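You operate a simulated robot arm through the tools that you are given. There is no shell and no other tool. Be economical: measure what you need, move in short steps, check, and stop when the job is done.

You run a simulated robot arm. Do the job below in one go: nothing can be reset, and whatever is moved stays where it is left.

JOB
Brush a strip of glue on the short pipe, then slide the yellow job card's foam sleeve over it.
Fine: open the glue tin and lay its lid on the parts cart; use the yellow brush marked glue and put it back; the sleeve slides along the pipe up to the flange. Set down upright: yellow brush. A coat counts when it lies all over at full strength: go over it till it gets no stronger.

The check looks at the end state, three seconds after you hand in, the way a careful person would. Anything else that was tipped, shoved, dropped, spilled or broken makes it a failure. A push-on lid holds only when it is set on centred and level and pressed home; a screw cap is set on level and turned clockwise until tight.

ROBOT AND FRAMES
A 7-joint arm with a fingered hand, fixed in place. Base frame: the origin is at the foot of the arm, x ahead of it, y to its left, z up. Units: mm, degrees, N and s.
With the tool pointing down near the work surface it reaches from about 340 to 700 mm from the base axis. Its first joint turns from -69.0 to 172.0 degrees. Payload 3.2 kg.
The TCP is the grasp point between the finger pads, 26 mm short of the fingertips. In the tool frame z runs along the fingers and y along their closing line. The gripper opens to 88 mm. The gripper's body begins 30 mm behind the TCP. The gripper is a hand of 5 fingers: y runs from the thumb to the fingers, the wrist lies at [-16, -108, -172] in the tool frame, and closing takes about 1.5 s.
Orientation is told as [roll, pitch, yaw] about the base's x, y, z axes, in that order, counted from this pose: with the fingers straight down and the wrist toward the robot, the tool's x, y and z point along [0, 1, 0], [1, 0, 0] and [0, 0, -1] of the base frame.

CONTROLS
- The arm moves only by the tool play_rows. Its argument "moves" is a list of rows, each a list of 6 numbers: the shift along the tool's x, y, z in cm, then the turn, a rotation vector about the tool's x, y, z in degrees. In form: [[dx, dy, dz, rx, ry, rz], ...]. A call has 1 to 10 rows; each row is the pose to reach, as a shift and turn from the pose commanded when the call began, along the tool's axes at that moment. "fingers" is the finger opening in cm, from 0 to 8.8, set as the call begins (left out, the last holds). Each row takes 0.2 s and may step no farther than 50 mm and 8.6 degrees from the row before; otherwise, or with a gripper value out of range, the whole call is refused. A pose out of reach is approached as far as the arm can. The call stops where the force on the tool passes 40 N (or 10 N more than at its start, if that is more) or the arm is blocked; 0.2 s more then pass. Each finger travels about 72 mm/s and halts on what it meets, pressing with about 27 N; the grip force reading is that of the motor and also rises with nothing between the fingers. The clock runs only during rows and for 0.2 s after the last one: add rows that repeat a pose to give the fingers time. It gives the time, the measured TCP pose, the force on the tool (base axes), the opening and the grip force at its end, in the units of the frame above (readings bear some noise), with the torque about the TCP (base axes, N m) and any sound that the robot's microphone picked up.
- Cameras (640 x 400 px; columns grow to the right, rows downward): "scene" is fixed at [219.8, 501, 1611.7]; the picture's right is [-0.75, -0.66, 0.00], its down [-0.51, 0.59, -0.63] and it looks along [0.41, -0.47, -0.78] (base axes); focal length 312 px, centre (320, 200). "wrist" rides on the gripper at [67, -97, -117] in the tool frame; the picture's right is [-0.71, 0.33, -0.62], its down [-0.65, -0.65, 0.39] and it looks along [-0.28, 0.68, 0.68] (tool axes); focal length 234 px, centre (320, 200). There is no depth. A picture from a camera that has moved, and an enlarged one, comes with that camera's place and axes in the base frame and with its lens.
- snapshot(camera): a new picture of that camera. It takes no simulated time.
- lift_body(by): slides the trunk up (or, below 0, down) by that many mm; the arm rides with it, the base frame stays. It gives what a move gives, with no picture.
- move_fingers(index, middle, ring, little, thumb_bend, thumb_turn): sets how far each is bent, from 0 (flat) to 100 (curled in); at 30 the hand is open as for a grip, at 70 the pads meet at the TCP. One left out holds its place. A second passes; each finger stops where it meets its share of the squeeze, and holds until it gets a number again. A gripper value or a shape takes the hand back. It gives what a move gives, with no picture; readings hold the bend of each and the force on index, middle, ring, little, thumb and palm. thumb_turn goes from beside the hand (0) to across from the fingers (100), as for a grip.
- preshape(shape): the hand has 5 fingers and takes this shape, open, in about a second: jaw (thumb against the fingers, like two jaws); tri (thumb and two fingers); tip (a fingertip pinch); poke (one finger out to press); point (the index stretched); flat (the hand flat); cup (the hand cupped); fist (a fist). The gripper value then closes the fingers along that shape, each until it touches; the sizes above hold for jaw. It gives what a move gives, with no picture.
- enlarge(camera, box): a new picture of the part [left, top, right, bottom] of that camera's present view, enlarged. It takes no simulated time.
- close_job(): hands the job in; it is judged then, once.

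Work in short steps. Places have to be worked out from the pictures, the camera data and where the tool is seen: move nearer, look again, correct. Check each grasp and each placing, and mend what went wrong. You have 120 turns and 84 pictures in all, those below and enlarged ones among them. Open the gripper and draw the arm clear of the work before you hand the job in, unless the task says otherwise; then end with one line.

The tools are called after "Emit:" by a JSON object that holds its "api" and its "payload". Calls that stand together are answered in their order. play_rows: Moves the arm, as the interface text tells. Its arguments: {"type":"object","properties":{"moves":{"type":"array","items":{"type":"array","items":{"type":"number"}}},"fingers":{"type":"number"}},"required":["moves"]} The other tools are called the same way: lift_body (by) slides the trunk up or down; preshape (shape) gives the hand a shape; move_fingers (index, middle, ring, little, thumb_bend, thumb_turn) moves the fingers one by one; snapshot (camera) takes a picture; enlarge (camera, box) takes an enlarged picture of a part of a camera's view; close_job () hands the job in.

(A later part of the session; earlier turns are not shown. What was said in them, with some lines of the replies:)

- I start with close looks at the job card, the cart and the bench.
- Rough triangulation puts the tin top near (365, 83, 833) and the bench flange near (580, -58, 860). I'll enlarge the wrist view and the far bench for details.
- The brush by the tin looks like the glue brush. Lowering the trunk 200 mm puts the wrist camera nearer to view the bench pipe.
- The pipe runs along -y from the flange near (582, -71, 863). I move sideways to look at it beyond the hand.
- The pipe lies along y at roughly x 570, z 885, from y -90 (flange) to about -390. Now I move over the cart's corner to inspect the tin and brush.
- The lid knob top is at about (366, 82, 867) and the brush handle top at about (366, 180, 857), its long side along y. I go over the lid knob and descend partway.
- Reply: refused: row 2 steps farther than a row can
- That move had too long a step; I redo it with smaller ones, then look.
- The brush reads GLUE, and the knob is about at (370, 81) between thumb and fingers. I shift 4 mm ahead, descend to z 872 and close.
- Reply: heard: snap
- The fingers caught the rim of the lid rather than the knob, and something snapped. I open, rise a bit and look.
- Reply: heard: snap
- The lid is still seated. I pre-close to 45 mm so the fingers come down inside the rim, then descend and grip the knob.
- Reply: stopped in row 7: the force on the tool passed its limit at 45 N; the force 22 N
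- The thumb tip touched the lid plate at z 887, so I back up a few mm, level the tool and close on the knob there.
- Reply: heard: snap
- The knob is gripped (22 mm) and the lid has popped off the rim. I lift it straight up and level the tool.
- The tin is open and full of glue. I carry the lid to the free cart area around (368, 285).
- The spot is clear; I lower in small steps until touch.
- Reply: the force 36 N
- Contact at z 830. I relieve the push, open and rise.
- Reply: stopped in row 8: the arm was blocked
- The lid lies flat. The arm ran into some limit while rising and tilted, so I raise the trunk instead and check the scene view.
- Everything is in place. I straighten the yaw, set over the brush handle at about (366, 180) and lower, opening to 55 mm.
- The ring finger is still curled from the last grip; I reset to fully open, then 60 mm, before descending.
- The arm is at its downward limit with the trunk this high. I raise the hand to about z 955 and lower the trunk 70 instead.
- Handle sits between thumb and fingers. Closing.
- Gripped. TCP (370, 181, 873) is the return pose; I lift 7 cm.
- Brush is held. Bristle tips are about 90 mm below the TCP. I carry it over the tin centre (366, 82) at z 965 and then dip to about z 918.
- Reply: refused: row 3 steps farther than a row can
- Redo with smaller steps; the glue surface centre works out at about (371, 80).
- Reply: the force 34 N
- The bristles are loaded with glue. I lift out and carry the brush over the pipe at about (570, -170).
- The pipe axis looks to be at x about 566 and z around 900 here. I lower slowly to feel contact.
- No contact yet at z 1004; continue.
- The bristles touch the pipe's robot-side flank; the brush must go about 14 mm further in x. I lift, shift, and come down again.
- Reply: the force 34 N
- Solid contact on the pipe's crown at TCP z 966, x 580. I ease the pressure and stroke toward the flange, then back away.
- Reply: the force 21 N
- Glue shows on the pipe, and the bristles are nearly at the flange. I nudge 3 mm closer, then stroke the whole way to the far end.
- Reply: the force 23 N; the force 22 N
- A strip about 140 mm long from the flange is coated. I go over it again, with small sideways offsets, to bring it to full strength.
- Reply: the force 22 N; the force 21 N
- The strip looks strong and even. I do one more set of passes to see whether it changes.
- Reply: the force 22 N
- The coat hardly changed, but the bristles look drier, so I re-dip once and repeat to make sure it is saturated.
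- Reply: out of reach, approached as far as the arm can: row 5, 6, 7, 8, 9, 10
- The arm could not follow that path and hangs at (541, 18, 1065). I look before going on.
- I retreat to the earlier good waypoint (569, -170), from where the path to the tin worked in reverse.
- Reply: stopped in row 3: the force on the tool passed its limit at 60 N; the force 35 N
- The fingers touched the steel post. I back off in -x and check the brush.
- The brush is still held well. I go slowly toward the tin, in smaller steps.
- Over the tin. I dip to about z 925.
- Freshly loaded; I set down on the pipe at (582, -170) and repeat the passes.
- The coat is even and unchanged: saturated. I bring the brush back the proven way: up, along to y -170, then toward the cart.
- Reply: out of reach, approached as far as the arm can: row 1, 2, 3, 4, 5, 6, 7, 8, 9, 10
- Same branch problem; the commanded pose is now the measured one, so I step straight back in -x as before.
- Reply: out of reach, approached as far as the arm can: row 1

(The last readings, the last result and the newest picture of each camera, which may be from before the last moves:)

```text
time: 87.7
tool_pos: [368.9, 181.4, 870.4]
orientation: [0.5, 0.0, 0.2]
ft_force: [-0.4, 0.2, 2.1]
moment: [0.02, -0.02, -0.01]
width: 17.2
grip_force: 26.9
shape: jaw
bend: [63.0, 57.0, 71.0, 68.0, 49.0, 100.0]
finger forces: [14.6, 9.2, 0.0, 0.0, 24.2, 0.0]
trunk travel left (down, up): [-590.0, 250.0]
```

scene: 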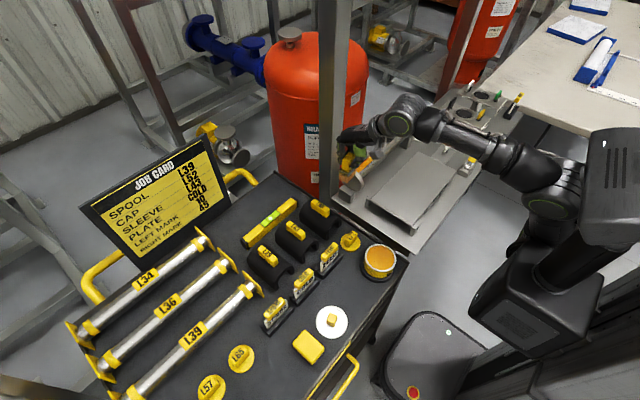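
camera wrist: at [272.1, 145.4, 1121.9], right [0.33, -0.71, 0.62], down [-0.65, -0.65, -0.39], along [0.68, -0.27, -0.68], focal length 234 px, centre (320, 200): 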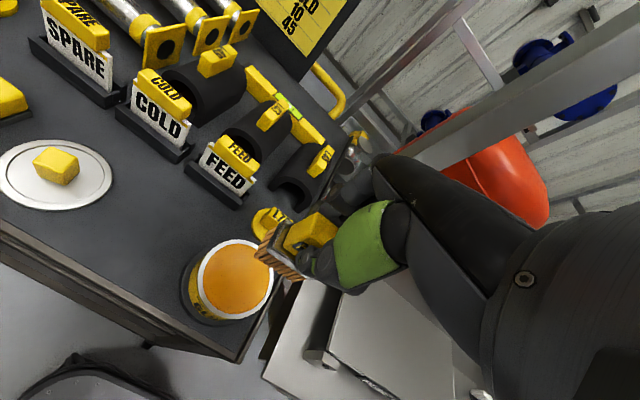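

Light contact (2 N) at z 870. I press 1 mm more, release, and lift away.

Emit:
{"api": "play_rows", "payload": {"moves": [[0, 0, 0.1, 0, 0, 0], [0, 0, 0.2, 0, 0, 0], [0, 0, 0.2, 0, 0, 0]]}}

Emit:
{"api": "play_rows", "payload": {"fingers": 6.5, "moves": [[0, 0, 0, 0, 0, 0], [0, 0, 0, 0, 0, 0], [0, 0, 0, 0, 0, 0], [0, 0, 0, 0, 0, 0], [0, 0, -1.5, 0, 0, 0], [0, 0, -4, 0, 0, 0], [0, 0, -8, 0, 0, 0], [0, 0, -11, 0, 0, 0], [0, 0, -11, 0, 0, 0]]}}

Emit:
{"api": "snapshot", "payload": {"camera": "wrist"}}

```text
time: 88.5
tool_pos: [369.2, 181.1, 868.7]
orientation: [0.6, -0.2, 0.1]
ft_force: [-0.7, 1.1, 10.8]
moment: [0.01, -0.04, 0.0]
width: 17.4
grip_force: 26.7
shape: jaw
bend: [63.0, 57.0, 71.0, 68.0, 49.0, 100.0]
finger forces: [14.9, 9.9, 0.0, 0.0, 25.4, 0.0]
trunk travel left (down, up): [-590.0, 250.0]
```

```text
time: 90.5
tool_pos: [367.6, 182.0, 978.0]
orientation: [0.5, 0.0, 0.1]
ft_force: [-0.6, 0.3, 0.3]
moment: [-0.01, 0.03, -0.01]
width: 64.8
grip_force: 0.0
shape: jaw
bend: [40.0, 34.0, 27.0, 39.0, 8.0, 98.0]
finger forces: [0.0, 0.0, 0.0, 0.0, 0.0, 0.0]
trunk travel left (down, up): [-590.0, 250.0]
```

```text
20 pictures are left
camera wrist: at [271.5, 245.8, 1096.0], right [0.33, -0.71, 0.62], down [-0.65, -0.65, -0.39], along [0.68, -0.27, -0.68], focal length 234 px, centre (320, 200)
```

wrist: 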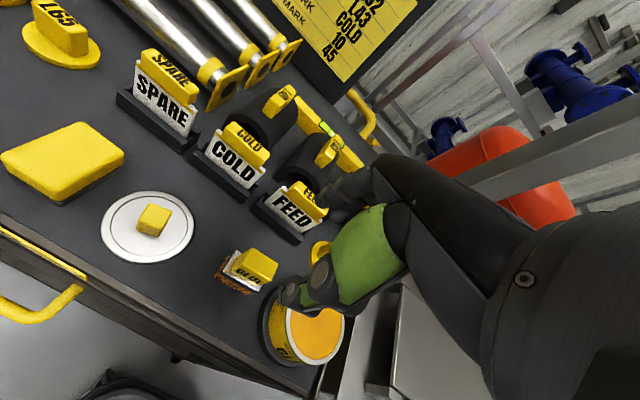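

The brush stands upright where it was. The L43 sleeve handle is at about (584, 187, 874), its long side along x, so I need yaw about +90 to grip it across. I move out over it high, then turn.

Emit:
{"api": "play_rows", "payload": {"moves": [[0, 3.5, -2, 0, 0, 0], [0, 7, -4, 0, 0, 0], [0, 10.5, -6, 0, 0, 0], [0, 14, -6.5, 0, 0, 0], [0, 17, -6.5, 0, 0, 0], [0, 17, -6.5, 0, 0, 0]]}}

Emit:
{"api": "play_rows", "payload": {"moves": [[0, 0, 0, 0, 0, -8], [0, 0, 0, 0, 0, -16], [0, 0, 0, 0, 0, -24], [0, 0, 0, 0, 0, -32], [0, 0, 0, 0, 0, -40], [0, 0, 0, 0, 0, -48], [0, 0, 0, 0, 0, -56], [0, 0, 0, 0, 0, -64], [0, 0, 0, 0, 0, -72], [0, 0, 0, 0, 0, -80]]}}

```text
time: 92.1
tool_pos: [559.2, 140.5, 1074.5]
orientation: [5.6, -0.3, -3.5]
ft_force: [0.1, 0.2, 0.3]
moment: [0.0, -0.01, 0.02]
width: 64.7
grip_force: 0.1
shape: jaw
bend: [40.0, 34.0, 27.0, 39.0, 8.0, 98.0]
finger forces: [0.0, 0.0, 0.0, 0.1, 0.0, 0.0]
trunk travel left (down, up): [-590.0, 250.0]
stopped in row 6: the arm was blocked; the commanded pose is now the measured one
```

```text
time: 94.3
tool_pos: [540.7, 141.5, 1064.6]
orientation: [0.7, -5.1, 74.8]
ft_force: [0.9, -0.2, 0.0]
moment: [-0.03, 0.02, 0.0]
width: 64.9
grip_force: 0.1
shape: jaw
bend: [40.0, 34.0, 27.0, 39.0, 8.0, 98.0]
finger forces: [0.0, 0.0, 0.0, 0.0, 0.1, 0.0]
out of reach, approached as far as the arm can: row 9, 10
trunk travel left (down, up): [-590.0, 250.0]
```

There is some reach trouble at this height; I go lower and closer to the handle while finishing the turn.

Emit:
{"api": "play_rows", "payload": {"moves": [[-0.7, 1.4, 2, 0, 0, -3], [-1.5, 2.8, 4, 0.6, 2, -6], [-2.3, 4.2, 6, 1, 4, -9], [-3, 5.6, 8, 1.3, 4.9, -12], [-3, 5.6, 9, 1.3, 4.9, -12], [-3, 5.6, 9, 1.3, 4.9, -12]]}}

Emit:
{"api": "snapshot", "payload": {"camera": "wrist"}}

Emit:
{"api": "snapshot", "payload": {"camera": "scene"}}

```text
time: 95.7
tool_pos: [524.9, 165.7, 988.0]
orientation: [4.4, -4.5, 88.8]
ft_force: [0.4, -1.1, 0.0]
moment: [0.0, 0.01, 0.0]
width: 64.7
grip_force: 0.0
shape: jaw
bend: [40.0, 34.0, 27.0, 39.0, 8.0, 98.0]
finger forces: [0.1, 0.0, 0.0, 0.0, 0.0, 0.0]
out of reach, approached as far as the arm can: row 1, 2, 3, 4, 5, 6
trunk travel left (down, up): [-590.0, 250.0]
```

```text
19 pictures are left
camera wrist: at [466.1, 59.4, 1101.1], right [0.76, 0.27, 0.59], down [0.6, -0.63, -0.49], along [0.24, 0.73, -0.64], focal length 234 px, centre (320, 200)
```

wrist: 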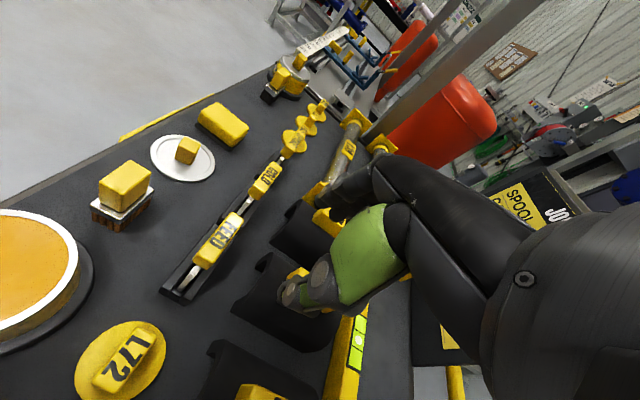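

```text
18 pictures are left
```

scene: 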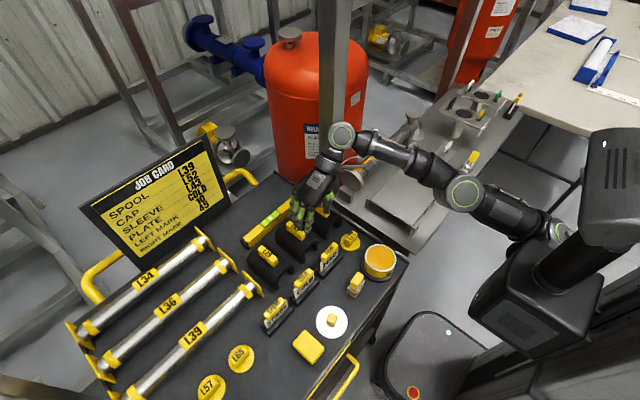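

The arm is near full stretch; lowering the trunk should bring the shoulder closer to the wrist level. I lower 55 mm and retry reaching the handle.

Emit:
{"api": "lift_body", "payload": {"by": -45}}

Emit:
{"api": "play_rows", "payload": {"moves": [[-1, 0.5, -1, 0.5, 2, 0], [-2, 1, -2, 0, 3, 0], [-3, 1.5, -2.5, -2, 4.4, 0], [-4, 1.8, -2.5, -4.4, 4.4, 0], [-5, 2, -2.5, -4.4, 4.4, 0], [-5.5, 2.1, -2.5, -4.4, 4.4, 0], [-5.5, 2.1, -2.5, -4.4, 4.4, 0]]}}

```text
time: 96.6
tool_pos: [526.3, 165.5, 942.5]
orientation: [4.3, -4.5, 88.7]
ft_force: [0.6, -0.2, -0.6]
moment: [-0.01, -0.01, 0.04]
width: 64.8
grip_force: 0.0
shape: jaw
bend: [40.0, 34.0, 27.0, 39.0, 8.0, 98.0]
finger forces: [0.0, 0.0, 0.0, 0.0, 0.0, 0.1]
trunk travel left (down, up): [-545.0, 295.0]
```

```text
time: 98.2
tool_pos: [525.7, 156.5, 943.0]
orientation: [8.9, -8.9, 88.2]
ft_force: [0.2, 0.0, -0.4]
moment: [0.06, 0.0, -0.04]
width: 64.7
grip_force: 0.0
shape: jaw
bend: [40.0, 34.0, 27.0, 39.0, 8.0, 98.0]
finger forces: [0.0, 0.0, 0.0, 0.0, 0.0, 0.0]
out of reach, approached as far as the arm can: row 1, 2, 3, 4, 5, 6, 7
trunk travel left (down, up): [-545.0, 295.0]
```

My tilt correction had the wrong axes; roll goes with tool y and pitch with tool x. I level the hand properly now and move over the handle.

Emit:
{"api": "play_rows", "payload": {"moves": [[-1, 0.5, -0.5, 3, -3, 0], [-2, 1, -1, 6, -6, 0], [-3, 1.5, -1, 8.9, -8.9, 0], [-4, 2, -1, 8.9, -8.9, 0], [-5, 2.5, -1, 8.9, -8.9, 0], [-5.8, 3, -1, 8.9, -8.9, 0], [-5.8, 3, -1, 8.9, -8.9, 0]]}}

Emit:
{"api": "snapshot", "payload": {"camera": "wrist"}}

```text
time: 99.8
tool_pos: [534.5, 156.3, 937.9]
orientation: [-0.1, 0.0, 88.9]
ft_force: [0.0, -0.3, 0.3]
moment: [0.02, 0.04, -0.06]
width: 64.6
grip_force: 0.0
shape: jaw
bend: [40.0, 34.0, 27.0, 39.0, 8.0, 98.0]
finger forces: [0.1, 0.0, 0.0, 0.0, 0.1, 0.0]
out of reach, approached as far as the arm can: row 1, 2, 3, 4, 5, 6, 7
trunk travel left (down, up): [-545.0, 295.0]
```

```text
17 pictures are left
camera wrist: at [465.8, 60.2, 1054.6], right [0.71, 0.32, 0.63], down [0.64, -0.67, -0.39], along [0.29, 0.67, -0.68], focal length 234 px, centre (320, 200)
```

wrist: 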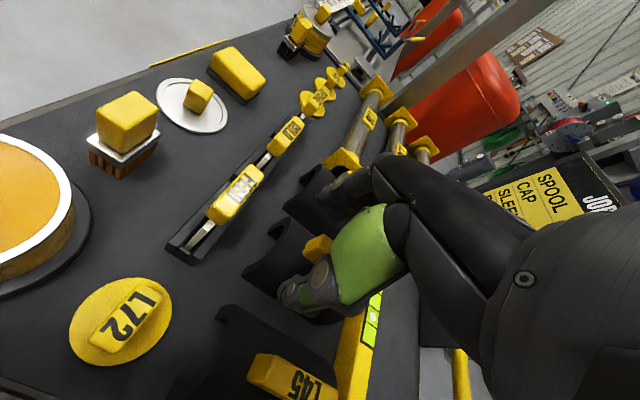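

Level now at (534, 156, 938), but the arm did not reach x 584. I probe with a smaller yaw (about 70) which brings the wrist nearer.

Emit:
{"api": "play_rows", "payload": {"moves": [[-1, 0.6, 0, 0, 0, 5], [-2, 1.2, 0, 0, 0, 10], [-3, 1.8, 0, 0, 0, 15], [-4, 2.4, 0, 0, 0, 20], [-5, 3, 0, 0, 0, 20], [-5, 3, 0, 0, 0, 20]]}}

```text
time: 101.2
tool_pos: [563.7, 177.5, 934.4]
orientation: [0.0, 0.0, 68.8]
ft_force: [-0.6, -0.5, 0.3]
moment: [-0.01, -0.01, 0.01]
width: 64.8
grip_force: 0.0
shape: jaw
bend: [40.0, 34.0, 27.0, 39.0, 8.0, 98.0]
finger forces: [0.0, 0.1, 0.1, 0.0, 0.1, 0.0]
out of reach, approached as far as the arm can: row 2, 3, 4, 5, 6
trunk travel left (down, up): [-545.0, 295.0]
```

The limit seems to be the wrist's distance from the shoulder. I test whether a higher trunk extends reach.

Emit:
{"api": "lift_body", "payload": {"by": 50}}

Emit:
{"api": "play_rows", "payload": {"moves": [[-0.5, 0.3, 1.5, 0, 0, 0], [-1, 0.6, 3, 0, 0, 0], [-1.5, 1, 5, 0, 0, 0], [-2, 1, 5, 0, 0, 0], [-2.2, 1, 5, 0, 0, 0], [-2.2, 1, 5, 0, 0, 0]]}}

```text
time: 102.1
tool_pos: [563.2, 176.8, 983.1]
orientation: [0.0, 0.0, 69.0]
ft_force: [-0.3, 0.0, -0.5]
moment: [0.04, -0.02, 0.01]
width: 64.8
grip_force: 0.0
shape: jaw
bend: [40.0, 34.0, 27.0, 39.0, 8.0, 98.0]
finger forces: [0.0, 0.0, 0.0, 0.0, 0.0, 0.0]
trunk travel left (down, up): [-595.0, 245.0]
```

```text
time: 103.5
tool_pos: [578.8, 176.5, 935.7]
orientation: [-0.1, -0.1, 69.0]
ft_force: [-1.1, 0.9, 0.3]
moment: [0.01, -0.02, -0.01]
width: 64.8
grip_force: 0.0
shape: jaw
bend: [40.0, 34.0, 27.0, 39.0, 8.0, 98.0]
finger forces: [0.0, 0.0, 0.0, 0.1, 0.0, 0.0]
out of reach, approached as far as the arm can: row 4, 5, 6
trunk travel left (down, up): [-595.0, 245.0]
```

A higher trunk helps. I raise another 100 mm, bring the arm down the same, and turn to yaw 90.

Emit:
{"api": "lift_body", "payload": {"by": 110}}

Emit:
{"api": "play_rows", "payload": {"moves": [[0, 0, 3, 0, 0, -3], [0, 0, 6, 0, 0, -7], [0, 0.2, 8.5, 0, 0, -12], [0, 0.4, 10.5, 0, 0, -17], [0.2, 1, 10.5, 0, 0, -20], [0.2, 1, 10.5, 0, 0, -20]]}}

Emit:
{"api": "enlarge", "payload": {"camera": "wrist", "box": [120, 140, 400, 400]}}

Emit:
{"api": "enlarge", "payload": {"camera": "scene", "box": [240, 150, 380, 280]}}

```text
time: 104.9
tool_pos: [579.9, 178.2, 1044.5]
orientation: [0.0, 0.0, 68.9]
ft_force: [0.7, 0.2, 0.1]
moment: [-0.01, 0.02, -0.01]
width: 64.8
grip_force: 0.0
shape: jaw
bend: [40.0, 34.0, 27.0, 39.0, 8.0, 98.0]
finger forces: [0.1, 0.0, 0.0, 0.0, 0.0, 0.0]
trunk travel left (down, up): [-705.0, 135.0]
```

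```text
time: 106.3
tool_pos: [562.7, 179.4, 940.4]
orientation: [0.0, 0.0, 88.9]
ft_force: [-1.0, -0.3, -0.9]
moment: [0.01, 0.01, 0.0]
width: 64.7
grip_force: 0.0
shape: jaw
bend: [40.0, 34.0, 27.0, 39.0, 8.0, 98.0]
finger forces: [0.1, 0.0, 0.0, 0.0, 0.1, 0.0]
out of reach, approached as far as the arm can: row 3, 4, 5, 6
trunk travel left (down, up): [-705.0, 135.0]
```

```text
1.54 times, centred on (260, 270) of wrist
camera zoom: at [493.4, 81.0, 1056.7], right [0.71, 0.32, 0.62], down [0.64, -0.67, -0.39], along [0.29, 0.68, -0.68], focal length 360 px, centre (412, 92)
```

zoom: 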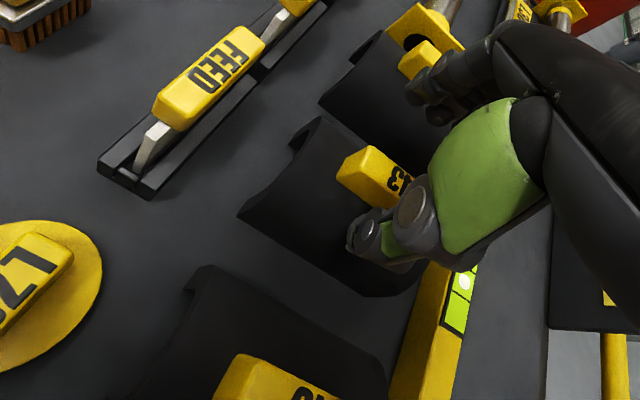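

```text
3.08 times, centred on (310, 215) of scene
camera zoom: at [219.8, 501.0, 1611.7], right [-0.75, -0.66, 0.0], down [-0.51, 0.59, -0.63], along [0.41, -0.47, -0.78], focal length 958 px, centre (351, 154)
```

zoom: 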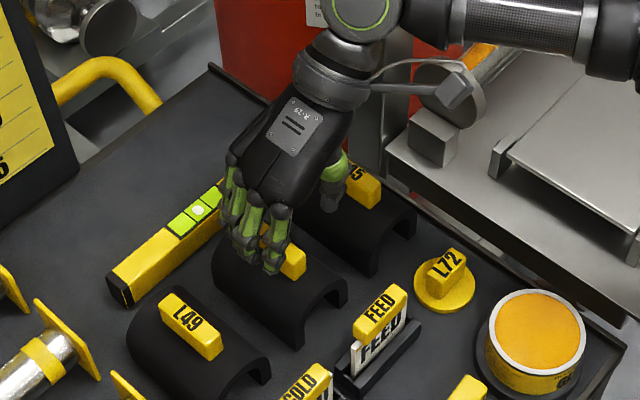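

Handle spans about x 553–613 at y 188. I raise the trunk 70 more to gain reach, and move to (580, 188, 915).

Emit:
{"api": "lift_body", "payload": {"by": 70}}

Emit:
{"api": "play_rows", "payload": {"moves": [[0, 0, 3, 0, 0, 0], [-0.5, 0.4, 6, 0, 0, 0], [-1, 0.8, 8, 0, 0, 0], [-1.5, 0.8, 9.5, 0, 0, 0], [-1.8, 0.8, 9.5, 0, 0, 0], [-1.8, 0.8, 9.5, 0, 0, 0]]}}

```text
time: 107.4
tool_pos: [560.9, 178.3, 1010.7]
orientation: [0.0, 0.0, 88.9]
ft_force: [-0.5, 0.2, -0.7]
moment: [-0.02, 0.0, -0.02]
width: 64.8
grip_force: 0.1
shape: jaw
bend: [40.0, 34.0, 27.0, 39.0, 8.0, 98.0]
finger forces: [0.0, 0.0, 0.0, 0.1, 0.0, 0.0]
trunk travel left (down, up): [-775.0, 65.0]
```

```text
time: 108.8
tool_pos: [559.2, 179.7, 926.6]
orientation: [-0.2, 0.0, 88.9]
ft_force: [0.1, 0.5, -0.3]
moment: [0.04, -0.02, -0.01]
width: 64.9
grip_force: 0.0
shape: jaw
bend: [40.0, 34.0, 27.0, 39.0, 8.0, 98.0]
finger forces: [0.0, 0.1, 0.1, 0.0, 0.1, 0.0]
out of reach, approached as far as the arm can: row 2, 3, 4, 5, 6
trunk travel left (down, up): [-775.0, 65.0]
```

That overshoots the optimum. I set the trunk to a middle height and use yaw about 80, aiming for (576, 187, 915).

Emit:
{"api": "play_rows", "payload": {"moves": [[0, 0, -4, 0, 0, 3], [0, 0.3, -8, 0, 0, 6], [0, 0.6, -12, 0, 0, 9], [0, 0.6, -12, 0, 0, 9]]}}

Emit:
{"api": "lift_body", "payload": {"by": -130}}

Emit:
{"api": "play_rows", "payload": {"moves": [[-0.5, 0.2, 0, 0, 0, 0], [-1, 0.3, 0, 0, 0, 0], [-1.5, 0.4, 0, 0, 0, 0], [-1.8, 0.4, 0, 0, 0, 0], [-1.8, 0.4, 0, 0, 0, 0]]}}

```text
time: 109.8
tool_pos: [569.3, 183.3, 1049.7]
orientation: [0.0, 0.0, 79.9]
ft_force: [-0.1, -0.2, -0.4]
moment: [-0.03, -0.02, 0.0]
width: 65.1
grip_force: 0.1
shape: jaw
bend: [40.0, 34.0, 27.0, 39.0, 8.0, 98.0]
finger forces: [0.0, 0.2, 0.0, 0.0, 0.1, 0.1]
out of reach, approached as far as the arm can: row 1, 2, 3, 4
trunk travel left (down, up): [-775.0, 65.0]
```

```text
time: 111.4
tool_pos: [569.2, 183.6, 919.9]
orientation: [0.0, 0.1, 79.9]
ft_force: [0.4, 1.2, -0.4]
moment: [-0.02, -0.01, 0.02]
width: 65.1
grip_force: 0.1
shape: jaw
bend: [40.0, 34.0, 27.0, 39.0, 8.0, 98.0]
finger forces: [0.1, 0.1, 0.1, 0.0, 0.0, 0.0]
trunk travel left (down, up): [-645.0, 195.0]
```

```text
time: 112.6
tool_pos: [571.5, 181.5, 920.4]
orientation: [0.0, 0.0, 79.9]
ft_force: [0.5, 0.6, 0.0]
moment: [-0.02, -0.01, -0.01]
width: 64.9
grip_force: 0.0
shape: jaw
bend: [40.0, 34.0, 27.0, 39.0, 8.0, 98.0]
finger forces: [0.1, 0.1, 0.1, 0.0, 0.0, 0.0]
out of reach, approached as far as the arm can: row 1, 2, 3, 4, 5
trunk travel left (down, up): [-645.0, 195.0]
```

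Emit:
{"api": "play_rows", "payload": {"moves": [[0.6, 0.5, 0.5, 0, 0, 0], [0.6, 0.5, 1.0, 0, 0, 0], [0.6, 0.5, 1.0, 0, 0, 0]]}}

Emit:
{"api": "enlarge", "payload": {"camera": "wrist", "box": [180, 140, 440, 360]}}

```text
time: 113.4
tool_pos: [570.0, 184.3, 910.2]
orientation: [0.1, -0.1, 80.1]
ft_force: [-0.6, -0.1, 0.3]
moment: [0.02, 0.0, -0.01]
width: 65.0
grip_force: 0.0
shape: jaw
bend: [40.0, 34.0, 27.0, 39.0, 8.0, 98.0]
finger forces: [0.0, 0.0, 0.0, 0.0, 0.0, 0.1]
out of reach, approached as far as the arm can: row 1, 2, 3
trunk travel left (down, up): [-645.0, 195.0]
```

```text
1.82 times, centred on (310, 250) of wrist
camera zoom: at [487.8, 98.8, 1027.3], right [0.76, 0.2, 0.62], down [0.52, -0.76, -0.39], along [0.39, 0.62, -0.68], focal length 426 px, centre (338, 109)
```

zoom: 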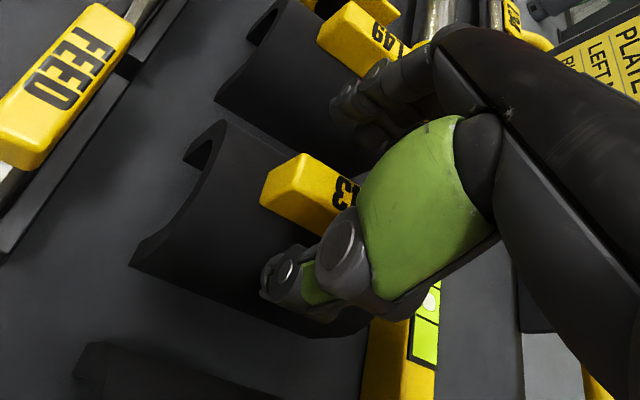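

The handle lies between thumb and fingers. I descend to z 894 and close.

Emit:
{"api": "play_rows", "payload": {"moves": [[0, 0, 0.6, 0, 0, 0], [0, 0, 1.2, 0, 0, 0], [0, 0, 1.7, 0, 0, 0], [0, 0, 1.7, 0, 0, 0]]}}

Emit:
{"api": "play_rows", "payload": {"fingers": 1.0, "moves": [[0, 0, 0, 0, 0, 0], [0, 0, 0, 0, 0, 0], [0, 0, 0, 0, 0, 0], [0, 0, 0, 0, 0, 0], [0, 0, 0, 0, 0, 0], [0, 0, 0, 0, 0, 0], [0, 0, 0, 0, 0, 0]]}}

Emit:
{"api": "enlarge", "payload": {"camera": "wrist", "box": [180, 140, 440, 360]}}

```text
time: 114.4
tool_pos: [571.7, 184.5, 894.4]
orientation: [0.1, 0.0, 80.0]
ft_force: [0.1, 0.3, 0.0]
moment: [-0.03, -0.01, -0.03]
width: 64.8
grip_force: 0.2
shape: jaw
bend: [40.0, 34.0, 27.0, 39.0, 8.0, 98.0]
finger forces: [0.1, 0.1, 0.0, 0.0, 0.0, 0.0]
trunk travel left (down, up): [-645.0, 195.0]
```

```text
time: 116.0
tool_pos: [572.0, 185.1, 893.6]
orientation: [0.3, 0.0, 80.0]
ft_force: [-0.2, -0.5, 0.2]
moment: [0.0, 0.06, 0.0]
width: 12.3
grip_force: 27.2
shape: jaw
bend: [66.0, 63.0, 72.0, 70.0, 51.0, 100.0]
finger forces: [14.9, 6.2, 2.5, 1.5, 25.1, 0.0]
trunk travel left (down, up): [-645.0, 195.0]
```

```text
1.82 times, centred on (310, 250) of wrist
camera zoom: at [489.6, 98.6, 1011.3], right [0.76, 0.2, 0.62], down [0.52, -0.76, -0.39], along [0.39, 0.62, -0.68], focal length 426 px, centre (338, 109)
```

zoom: 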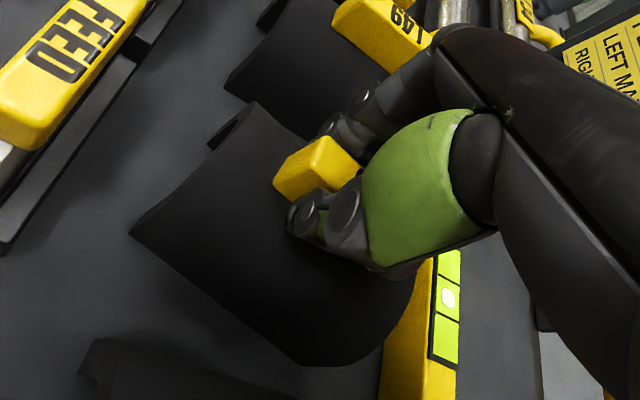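

Gripped with all fingers. I lift gently and check that it hangs level.

Emit:
{"api": "play_rows", "payload": {"moves": [[0, 0, -0.5, 0, 0, 0], [0, 0, -1.5, 0, 0, 0], [0, 0, -3.5, 0, 0, 0], [0, 0, -6, 0, 0, 0], [0, 0, -9, 0, 0, 0], [0, 0, -9, 0, 0, 0]]}}

Emit:
{"api": "snapshot", "payload": {"camera": "wrist"}}

Emit:
{"api": "enlarge", "payload": {"camera": "scene", "box": [230, 140, 400, 290]}}

```text
time: 117.4
tool_pos: [559.3, 183.8, 974.6]
orientation: [0.0, 0.0, 79.9]
ft_force: [0.9, -0.1, -0.3]
moment: [0.01, -0.01, -0.04]
width: 12.3
grip_force: 27.1
shape: jaw
bend: [66.0, 72.0, 72.0, 70.0, 51.0, 100.0]
finger forces: [15.0, 6.1, 2.3, 1.5, 24.9, 0.0]
out of reach, approached as far as the arm can: row 4, 5, 6
trunk travel left (down, up): [-645.0, 195.0]
```

```text
12 pictures are left
camera wrist: at [477.6, 98.1, 1092.4], right [0.76, 0.2, 0.62], down [0.52, -0.76, -0.39], along [0.39, 0.62, -0.68], focal length 234 px, centre (320, 200)
```

wrist: 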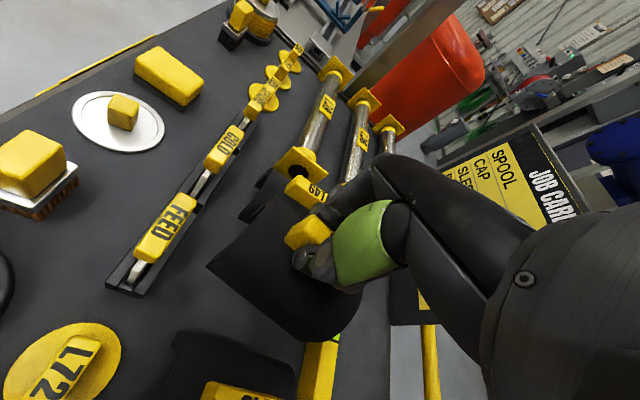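

```text
2.67 times, centred on (315, 215) of scene
camera zoom: at [219.8, 501.0, 1611.7], right [-0.75, -0.66, 0.0], down [-0.51, 0.59, -0.63], along [0.41, -0.47, -0.78], focal length 831 px, centre (333, 160)
```

zoom: 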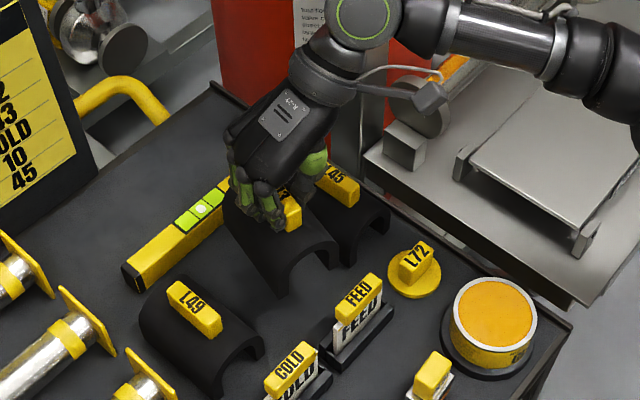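

The sleeve hangs level. I raise the trunk and draw back in -x, turning back toward yaw 0, staying away from the post.

Emit:
{"api": "lift_body", "payload": {"by": 60}}

Emit:
{"api": "play_rows", "payload": {"moves": [[2, -0.5, 0, 0, 0, 0], [4, -1, 0, 0, 0, 6], [6, -1.8, 0, 0, 0, 14], [8, -2.6, 0, 0, 0, 22], [10, -3.5, 0, 0, 0, 30], [11, -5, 0, 0, 0, 38], [11, -6.5, 0, 0, 0, 46], [11, -8, 0, 0, 0, 54], [11, -9.5, 0, 0, 0, 62], [11, -11, 0, 0, 0, 70]]}}

```text
time: 118.4
tool_pos: [560.2, 182.6, 1035.2]
orientation: [0.0, 0.0, 79.9]
ft_force: [0.1, 0.1, -1.2]
moment: [0.01, 0.03, 0.0]
width: 12.3
grip_force: 26.6
shape: jaw
bend: [66.0, 72.0, 72.0, 70.0, 51.0, 100.0]
finger forces: [15.0, 6.1, 2.3, 1.5, 24.9, 0.0]
trunk travel left (down, up): [-705.0, 135.0]
```

```text
time: 120.6
tool_pos: [433.4, 92.2, 1036.1]
orientation: [0.0, 0.0, 9.8]
ft_force: [0.8, 0.7, -0.7]
moment: [0.02, -0.01, 0.01]
width: 12.2
grip_force: 26.8
shape: jaw
bend: [66.0, 72.0, 72.0, 70.0, 51.0, 100.0]
finger forces: [15.0, 6.1, 2.2, 1.4, 24.5, 0.1]
trunk travel left (down, up): [-705.0, 135.0]
```

Emit:
{"api": "play_rows", "payload": {"moves": [[-4.2, -0.5, 0, 0, 0, 2], [-8.4, -1, 0, 0, 0, 4], [-12.6, -1.5, 0, 0, 0, 6], [-16.8, -2, 0, 0, 0, 8], [-21, -2.5, 0, 0, 0, 9.8], [-25.2, -3, 0, 0, 0, 9.8], [-29.4, -3.5, 0, 0, 0, 9.8], [-33.6, -4.1, 0, 0, 0, 9.8], [-33.6, -4.1, 0, 0, 0, 9.8]]}}

```text
time: 122.6
tool_pos: [450.1, -244.6, 1035.9]
orientation: [-0.1, -0.1, 0.1]
ft_force: [0.8, -0.1, -1.4]
moment: [-0.03, 0.01, -0.01]
width: 12.4
grip_force: 26.6
shape: jaw
bend: [66.0, 72.0, 72.0, 70.0, 51.0, 100.0]
finger forces: [15.0, 6.3, 2.2, 1.2, 24.4, 0.0]
trunk travel left (down, up): [-705.0, 135.0]
```

Now out over the bare part of the pipe at (580, -265), then a look.

Emit:
{"api": "play_rows", "payload": {"moves": [[-0.5, 3.5, 0, 0, 0, 0], [-1, 7, 0, 0, 0, 0], [-1.5, 10, 0, 0, 0, 0], [-2, 13, 0, 0, 0, 0], [-2, 13, 0, 0, 0, 0]]}}

Emit:
{"api": "snapshot", "payload": {"camera": "wrist"}}

Emit:
{"api": "enlarge", "payload": {"camera": "scene", "box": [330, 90, 450, 200]}}

```text
time: 123.8
tool_pos: [580.9, -263.6, 1035.7]
orientation: [0.1, 0.0, 0.1]
ft_force: [-1.5, -0.8, -0.7]
moment: [-0.01, 0.01, -0.02]
width: 12.1
grip_force: 27.3
shape: jaw
bend: [66.0, 72.0, 71.0, 70.0, 51.0, 100.0]
finger forces: [14.9, 6.0, 2.2, 1.1, 24.5, 0.0]
trunk travel left (down, up): [-705.0, 135.0]
```

```text
10 pictures are left
camera wrist: at [483.0, -199.1, 1152.9], right [0.33, -0.71, 0.62], down [-0.65, -0.65, -0.39], along [0.68, -0.28, -0.68], focal length 234 px, centre (320, 200)
```

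wrist: 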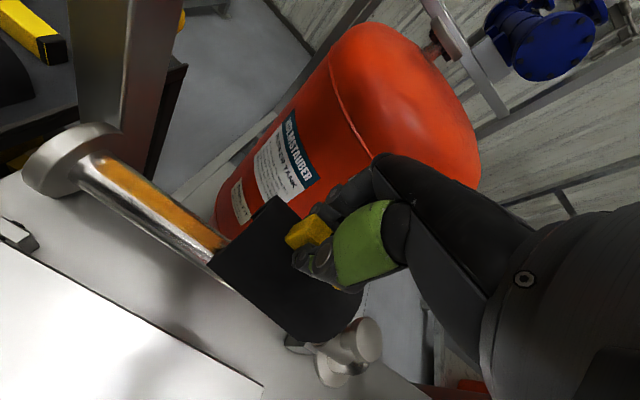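

```text
3.64 times, centred on (390, 145) of scene
camera zoom: at [219.8, 501.0, 1611.7], right [-0.75, -0.66, 0.0], down [-0.51, 0.59, -0.63], along [0.41, -0.47, -0.78], focal length 1133 px, centre (66, 400)
```

zoom: 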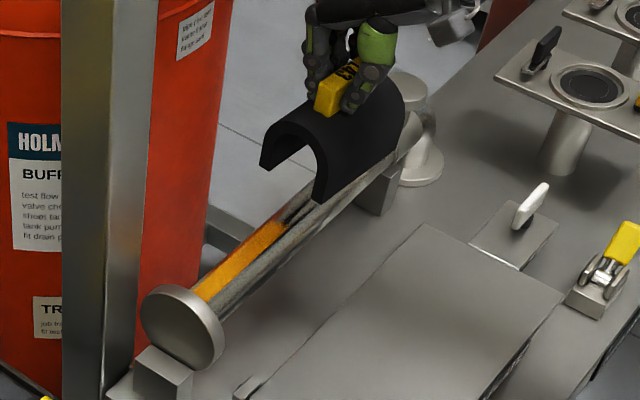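

The sleeve is centred over the pipe and parallel. I lower it slowly, watching the side force.

Emit:
{"api": "play_rows", "payload": {"moves": [[0, 0, 1.5, 0, 0, 0], [0, 0, 3, 0, 0, 0], [0, 0, 4.5, 0, 0, 0], [0, 0, 5.2, 0, 0, 0], [0, 0, 5.9, 0, 0, 0], [0, 0, 6.4, 0, 0, 0], [0, 0, 6.4, 0, 0, 0]]}}

Emit:
{"api": "enlarge", "payload": {"camera": "scene", "box": [340, 110, 430, 190]}}

```text
time: 125.4
tool_pos: [579.7, -264.4, 970.6]
orientation: [0.1, 0.0, 0.1]
ft_force: [2.0, -0.2, -0.8]
moment: [-0.06, -0.22, 0.11]
width: 12.4
grip_force: 27.4
shape: jaw
bend: [66.0, 72.0, 71.0, 70.0, 51.0, 100.0]
finger forces: [13.5, 11.9, 3.0, 1.7, 24.8, 0.0]
trunk travel left (down, up): [-705.0, 135.0]
```

```text
5.00 times, centred on (385, 150) of scene
camera zoom: at [219.8, 501.0, 1611.7], right [-0.75, -0.66, 0.0], down [-0.51, 0.59, -0.63], along [0.41, -0.47, -0.78], focal length 1557 px, centre (-5, 450)
```

zoom: 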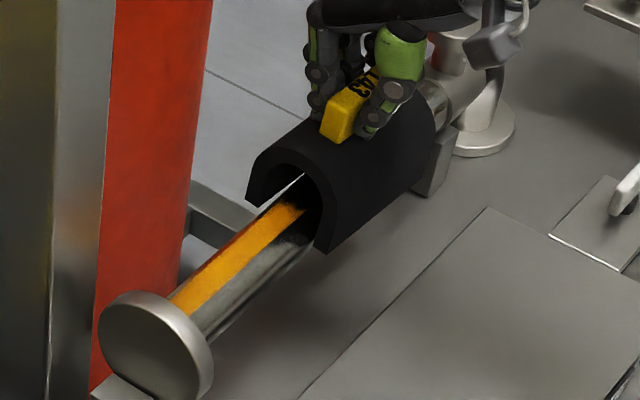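

The sleeve straddles the pipe with a slight side touch (Fx +2). I shift 2 mm in +x and lower further.

Emit:
{"api": "play_rows", "payload": {"moves": [[0, 0.2, 0, 0, 0, 0], [0.5, 0.2, 0.4, 0, 0, 0], [0.5, 0.2, 0.8, 0, 0, 0], [0.5, 0.2, 1.2, 0, 0, 0], [0.5, 0.2, 1.6, 0, 0, 0], [0.5, 0.2, 1.6, 0, 0, 0]]}}

```text
time: 126.8
tool_pos: [582.4, -259.0, 955.0]
orientation: [0.0, 0.0, 0.1]
ft_force: [2.3, 0.1, -0.5]
moment: [-0.09, -0.27, 0.17]
width: 12.3
grip_force: 27.2
shape: jaw
bend: [66.0, 72.0, 71.0, 70.0, 51.0, 100.0]
finger forces: [13.4, 13.7, 3.7, 2.0, 25.6, 0.0]
trunk travel left (down, up): [-705.0, 135.0]
```

Emit:
{"api": "play_rows", "payload": {"moves": [[0, 0.2, 0, 0, 0, 0], [0, 0.4, 0, 0, 0, 0], [0, 0.4, 0, 0, 0, 0]]}}

```text
time: 127.6
tool_pos: [584.1, -258.4, 955.5]
orientation: [-0.1, 0.1, 0.1]
ft_force: [-0.6, 1.2, -0.8]
moment: [-0.01, 0.01, 0.14]
width: 12.2
grip_force: 26.6
shape: jaw
bend: [66.0, 72.0, 71.0, 70.0, 51.0, 100.0]
finger forces: [13.3, 7.6, 3.4, 2.3, 26.3, 0.1]
trunk travel left (down, up): [-705.0, 135.0]
```

Side force is gone at x 584–586. Continue down until it rests on the pipe.

Emit:
{"api": "play_rows", "payload": {"moves": [[0, 0, 0.4, 0, 0, 0], [0, 0, 0.8, 0, 0, 0], [0, 0, 1.2, 0, 0, 0], [0, 0, 1.6, 0, 0, 0], [0, 0, 2.0, 0, 0, 0], [0, 0, 2.0, 0, 0, 0]]}}

Emit:
{"api": "enlarge", "payload": {"camera": "scene", "box": [340, 110, 430, 190]}}

```text
time: 129.0
tool_pos: [585.7, -259.2, 934.9]
orientation: [0.0, 0.0, 0.2]
ft_force: [-0.3, -0.7, 0.7]
moment: [-0.01, -0.01, 0.15]
width: 12.1
grip_force: 26.8
shape: jaw
bend: [66.0, 72.0, 71.0, 70.0, 51.0, 100.0]
finger forces: [13.9, 8.5, 3.3, 1.8, 26.1, 0.1]
trunk travel left (down, up): [-705.0, 135.0]
```

```text
5.00 times, centred on (385, 150) of scene
camera zoom: at [219.8, 501.0, 1611.7], right [-0.75, -0.66, 0.0], down [-0.51, 0.59, -0.63], along [0.41, -0.47, -0.78], focal length 1557 px, centre (-5, 450)
```

zoom: 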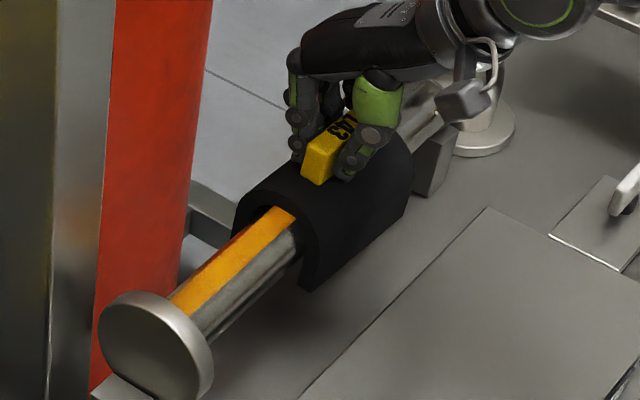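

Emit:
{"api": "play_rows", "payload": {"moves": [[0, 0, 0.3, 0, 0, 0], [0, 0, 0.6, 0, 0, 0], [0, 0, 0.9, 0, 0, 0], [0, 0, 0.9, 0, 0, 0]]}}

```text
time: 130.0
tool_pos: [584.8, -257.2, 934.1]
orientation: [-0.1, -1.0, 0.1]
ft_force: [3.1, -4.5, 32.3]
moment: [-0.25, 0.03, 0.15]
width: 12.7
grip_force: 26.7
shape: jaw
bend: [66.0, 73.0, 71.0, 70.0, 51.0, 100.0]
finger forces: [15.9, 19.0, 3.9, 2.5, 35.0, 0.0]
trunk travel left (down, up): [-705.0, 135.0]
```

Resting on the pipe at z 934. I ease to light contact and slide toward the flange.

Emit:
{"api": "play_rows", "payload": {"moves": [[0, 0, -0.7, 0, 0, 0], [2, 0, -0.7, 0, 0, 0], [4, 0, -0.7, 0, 0, 0], [6, 0, -0.7, 0, 0, 0], [8, 0, -0.7, 0, 0, 0], [9.5, 0, -0.7, 0, 0, 0], [9.5, 0, -0.7, 0, 0, 0]]}}

Emit:
{"api": "enlarge", "payload": {"camera": "scene", "box": [330, 120, 420, 200]}}

```text
time: 131.6
tool_pos: [584.3, -162.5, 934.5]
orientation: [0.1, -0.1, 0.0]
ft_force: [1.0, -5.2, 14.9]
moment: [-0.24, -0.08, 0.14]
width: 12.7
grip_force: 27.3
shape: jaw
bend: [66.0, 73.0, 71.0, 70.0, 51.0, 100.0]
finger forces: [14.6, 17.4, 4.0, 2.2, 28.0, 0.0]
trunk travel left (down, up): [-705.0, 135.0]
```

```text
5.00 times, centred on (375, 160) of scene
camera zoom: at [219.8, 501.0, 1611.7], right [-0.75, -0.66, 0.0], down [-0.51, 0.59, -0.63], along [0.41, -0.47, -0.78], focal length 1557 px, centre (45, 400)
```

zoom: 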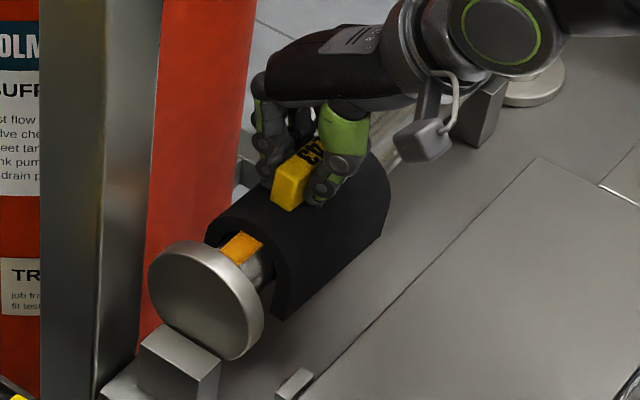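

About 20 mm left to the flange. I continue in small steps.

Emit:
{"api": "play_rows", "payload": {"moves": [[0.4, 0, 0, 0, 0, 0], [0.8, 0, 0, 0, 0, 0], [1.2, 0, 0, 0, 0, 0], [1.5, 0, 0, 0, 0, 0], [1.5, 0, 0, 0, 0, 0]]}}

```text
time: 132.8
tool_pos: [583.9, -148.3, 934.5]
orientation: [-0.1, -0.2, 0.1]
ft_force: [1.9, -5.2, 14.0]
moment: [-0.27, -0.14, 0.16]
width: 13.0
grip_force: 26.8
shape: jaw
bend: [66.0, 73.0, 71.0, 70.0, 51.0, 100.0]
finger forces: [14.3, 19.1, 3.7, 2.1, 28.1, 0.0]
trunk travel left (down, up): [-705.0, 135.0]
```

Emit:
{"api": "play_rows", "payload": {"moves": [[0.2, 0, 0, 0, 0, 0], [0.4, 0, 0, 0, 0, 0], [0.6, 0, 0, 0, 0, 0], [0.8, 0, 0, 0, 0, 0], [0.8, 0, 0, 0, 0, 0]]}}

Emit:
{"api": "enlarge", "payload": {"camera": "wrist", "box": [160, 120, 420, 340]}}

```text
time: 134.0
tool_pos: [584.5, -140.5, 934.1]
orientation: [0.0, -0.2, 0.1]
ft_force: [1.4, -4.7, 13.0]
moment: [-0.26, -0.09, 0.15]
width: 12.9
grip_force: 26.6
shape: jaw
bend: [66.0, 73.0, 71.0, 70.0, 51.0, 100.0]
finger forces: [14.2, 18.8, 3.7, 2.1, 28.7, 0.1]
trunk travel left (down, up): [-705.0, 135.0]
```

```text
1.82 times, centred on (290, 230) of wrist
camera zoom: at [486.8, -75.5, 1051.1], right [0.33, -0.71, 0.62], down [-0.65, -0.65, -0.39], along [0.68, -0.28, -0.68], focal length 426 px, centre (374, 146)
```

zoom: 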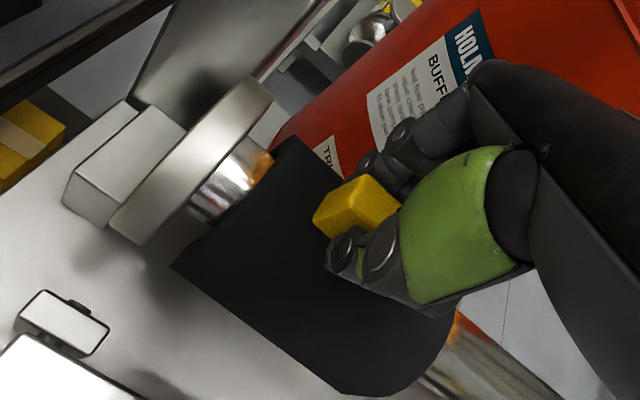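

About 20 mm gap remains; continue until the flange pushes back.

Emit:
{"api": "play_rows", "payload": {"moves": [[0.4, 0, 0, 0, 0, 0], [0.8, 0, 0, 0, 0, 0], [1.2, 0, 0, 0, 0, 0], [1.5, 0, 0, 0, 0, 0], [1.7, 0, 0, 0, 0, 0], [1.9, 0, 0, 0, 0, 0], [2.1, 0, 0, 0, 0, 0], [2.1, 0, 0, 0, 0, 0]]}}

```text
time: 135.8
tool_pos: [583.9, -122.7, 933.9]
orientation: [0.1, -0.3, 0.1]
ft_force: [3.5, -16.3, 12.4]
moment: [-0.48, -0.18, 0.15]
width: 12.9
grip_force: 27.2
shape: jaw
bend: [67.0, 73.0, 71.0, 68.0, 50.0, 100.0]
finger forces: [13.2, 21.3, 4.6, 2.4, 28.0, 0.1]
trunk travel left (down, up): [-705.0, 135.0]
```

Fy -16 N: it meets the flange. One more mm of push, then a look.

Emit:
{"api": "play_rows", "payload": {"moves": [[0.15, 0, 0, 0, 0, 0], [0.3, 0, 0, 0, 0, 0], [0.3, 0, 0, 0, 0, 0]]}}

Emit:
{"api": "enlarge", "payload": {"camera": "wrist", "box": [160, 120, 420, 340]}}

```text
time: 136.6
tool_pos: [584.8, -123.1, 933.6]
orientation: [0.1, -0.1, 0.0]
ft_force: [4.5, -18.8, 13.6]
moment: [-0.54, -0.14, 0.11]
width: 13.0
grip_force: 26.7
shape: jaw
bend: [66.0, 73.0, 71.0, 68.0, 50.0, 100.0]
finger forces: [13.8, 21.0, 4.4, 2.4, 28.1, 0.0]
trunk travel left (down, up): [-705.0, 135.0]
```

```text
1.82 times, centred on (290, 230) of wrist
camera zoom: at [487.4, -56.5, 1051.1], right [0.33, -0.71, 0.62], down [-0.65, -0.65, -0.39], along [0.68, -0.28, -0.68], focal length 426 px, centre (374, 146)
```

zoom: 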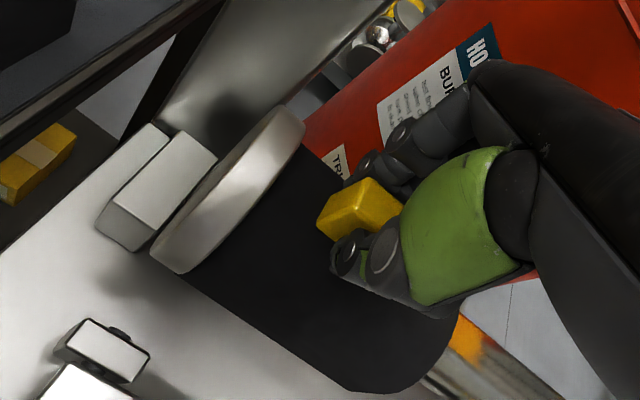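

The sleeve sits flush against the flange. I relieve the push without moving it, open, and rise.

Emit:
{"api": "play_rows", "payload": {"moves": [[-0.3, 0, -0.2, 0, 0, 0], [-0.3, 0, -0.2, 0, 0, 0]]}}

Emit:
{"api": "play_rows", "payload": {"fingers": 4.5, "moves": [[0, 0, 0, 0, 0, 0], [0, 0, 0, 0, 0, 0], [0, 0, 0, 0, 0, 0], [0, 0, -1, 0, 0, 0], [0, 0, -3, 0, 0, 0], [0, 0, -6, 0, 0, 0], [-1, -2, -9, 0, 0, 0], [-1, -2, -9, 0, 0, 0]]}}

```text
time: 137.2
tool_pos: [584.3, -121.8, 933.7]
orientation: [0.1, 0.1, 0.0]
ft_force: [3.3, -14.4, 5.9]
moment: [-0.4, -0.12, 0.07]
width: 12.8
grip_force: 26.8
shape: jaw
bend: [66.0, 73.0, 71.0, 68.0, 50.0, 100.0]
finger forces: [14.1, 17.8, 4.2, 2.1, 27.3, 0.0]
trunk travel left (down, up): [-705.0, 135.0]
```

```text
time: 139.0
tool_pos: [566.1, -128.6, 1026.2]
orientation: [0.1, 0.1, 0.1]
ft_force: [0.0, -0.2, 0.4]
moment: [-0.01, -0.01, 0.01]
width: 44.4
grip_force: 0.0
shape: jaw
bend: [49.0, 42.0, 73.0, 48.0, 34.0, 100.0]
finger forces: [0.0, 0.1, 0.0, 0.0, 0.0, 0.1]
trunk travel left (down, up): [-705.0, 135.0]
```

Released cleanly. I draw the arm back to a clear spot with the hand open, then check the whole scene.

Emit:
{"api": "play_rows", "payload": {"fingers": 8.8, "moves": [[0, -2.5, -2, 0, 0, 0], [0, -5, -4, 0, 0, 0], [0, -7.5, -6, 0, 0, 0], [0, -10, -8, 0, 0, 0], [0, -12, -10, 0, 0, 0], [0, -12, -10, 0, 0, 0]]}}

Emit:
{"api": "snapshot", "payload": {"camera": "scene"}}

Emit:
{"api": "enlarge", "payload": {"camera": "scene", "box": [240, 130, 430, 330]}}

```text
time: 140.4
tool_pos: [540.6, -129.7, 1046.4]
orientation: [0.0, 0.1, 0.2]
ft_force: [-0.3, 1.1, 0.7]
moment: [0.01, -0.03, -0.01]
width: 87.9
grip_force: 0.0
shape: jaw
bend: [30.0, 30.0, 30.0, 30.0, 30.0, 97.0]
finger forces: [0.0, 0.0, 0.0, 0.0, 0.1, 0.0]
out of reach, approached as far as the arm can: row 2, 3, 4, 5, 6
trunk travel left (down, up): [-705.0, 135.0]
```

```text
3 pictures are left
```

scene: 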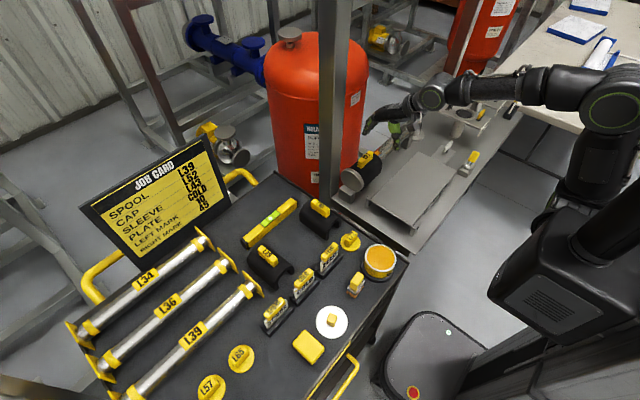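

```text
2.00 times, centred on (335, 230) of scene
camera zoom: at [219.8, 501.0, 1611.7], right [-0.75, -0.66, 0.0], down [-0.51, 0.59, -0.63], along [0.41, -0.47, -0.78], focal length 623 px, centre (290, 140)
```

zoom: 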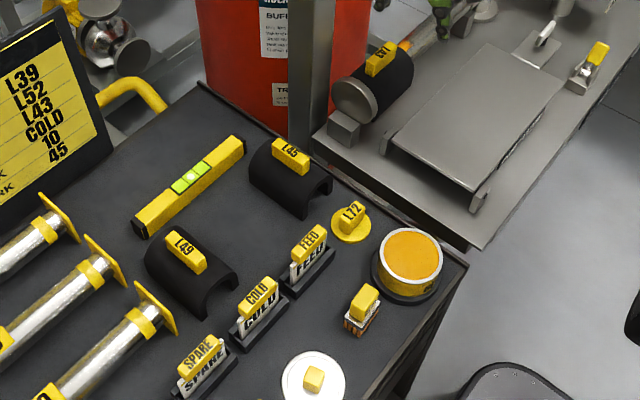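

Sleeve is at the flange, brush upright, lid flat on the cart, everything else in place. I raise the trunk so the hand is well clear, then hand in.

Emit:
{"api": "lift_body", "payload": {"by": 130}}

Emit:
{"api": "enlarge", "payload": {"camera": "scene", "box": [330, 110, 430, 210]}}

```text
time: 141.9
tool_pos: [541.2, -131.6, 1176.3]
orientation: [0.0, 0.1, 0.1]
ft_force: [-0.2, 0.5, -0.1]
moment: [0.02, 0.01, -0.01]
width: 87.9
grip_force: 0.0
shape: jaw
bend: [30.0, 30.0, 30.0, 30.0, 30.0, 97.0]
finger forces: [0.0, 0.1, 0.0, 0.1, 0.1, 0.0]
trunk travel left (down, up): [-835.0, 5.0]
```

```text
4.00 times, centred on (380, 160) of scene
camera zoom: at [219.8, 501.0, 1611.7], right [-0.75, -0.66, 0.0], down [-0.51, 0.59, -0.63], along [0.41, -0.47, -0.78], focal length 1246 px, centre (80, 360)
```

zoom: 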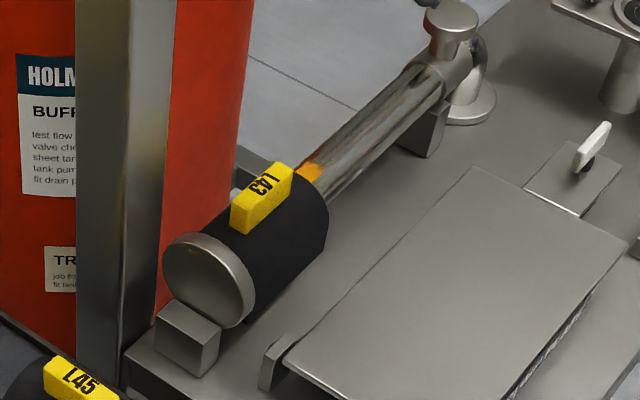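

The sleeve is snug against the flange and the arm is clear; I hand in.

Emit:
{"api": "close_job", "payload": {}}

```text
The job is handed in.
```

The short pipe has a full-strength strip of glue, and the L43 sleeve is slid over it up to the flange. The glue tin is open with its lid flat on the parts cart, and the glue brush is back upright. On one pass the fingers bumped the steel post; nothing in the final pictures looked shifted.
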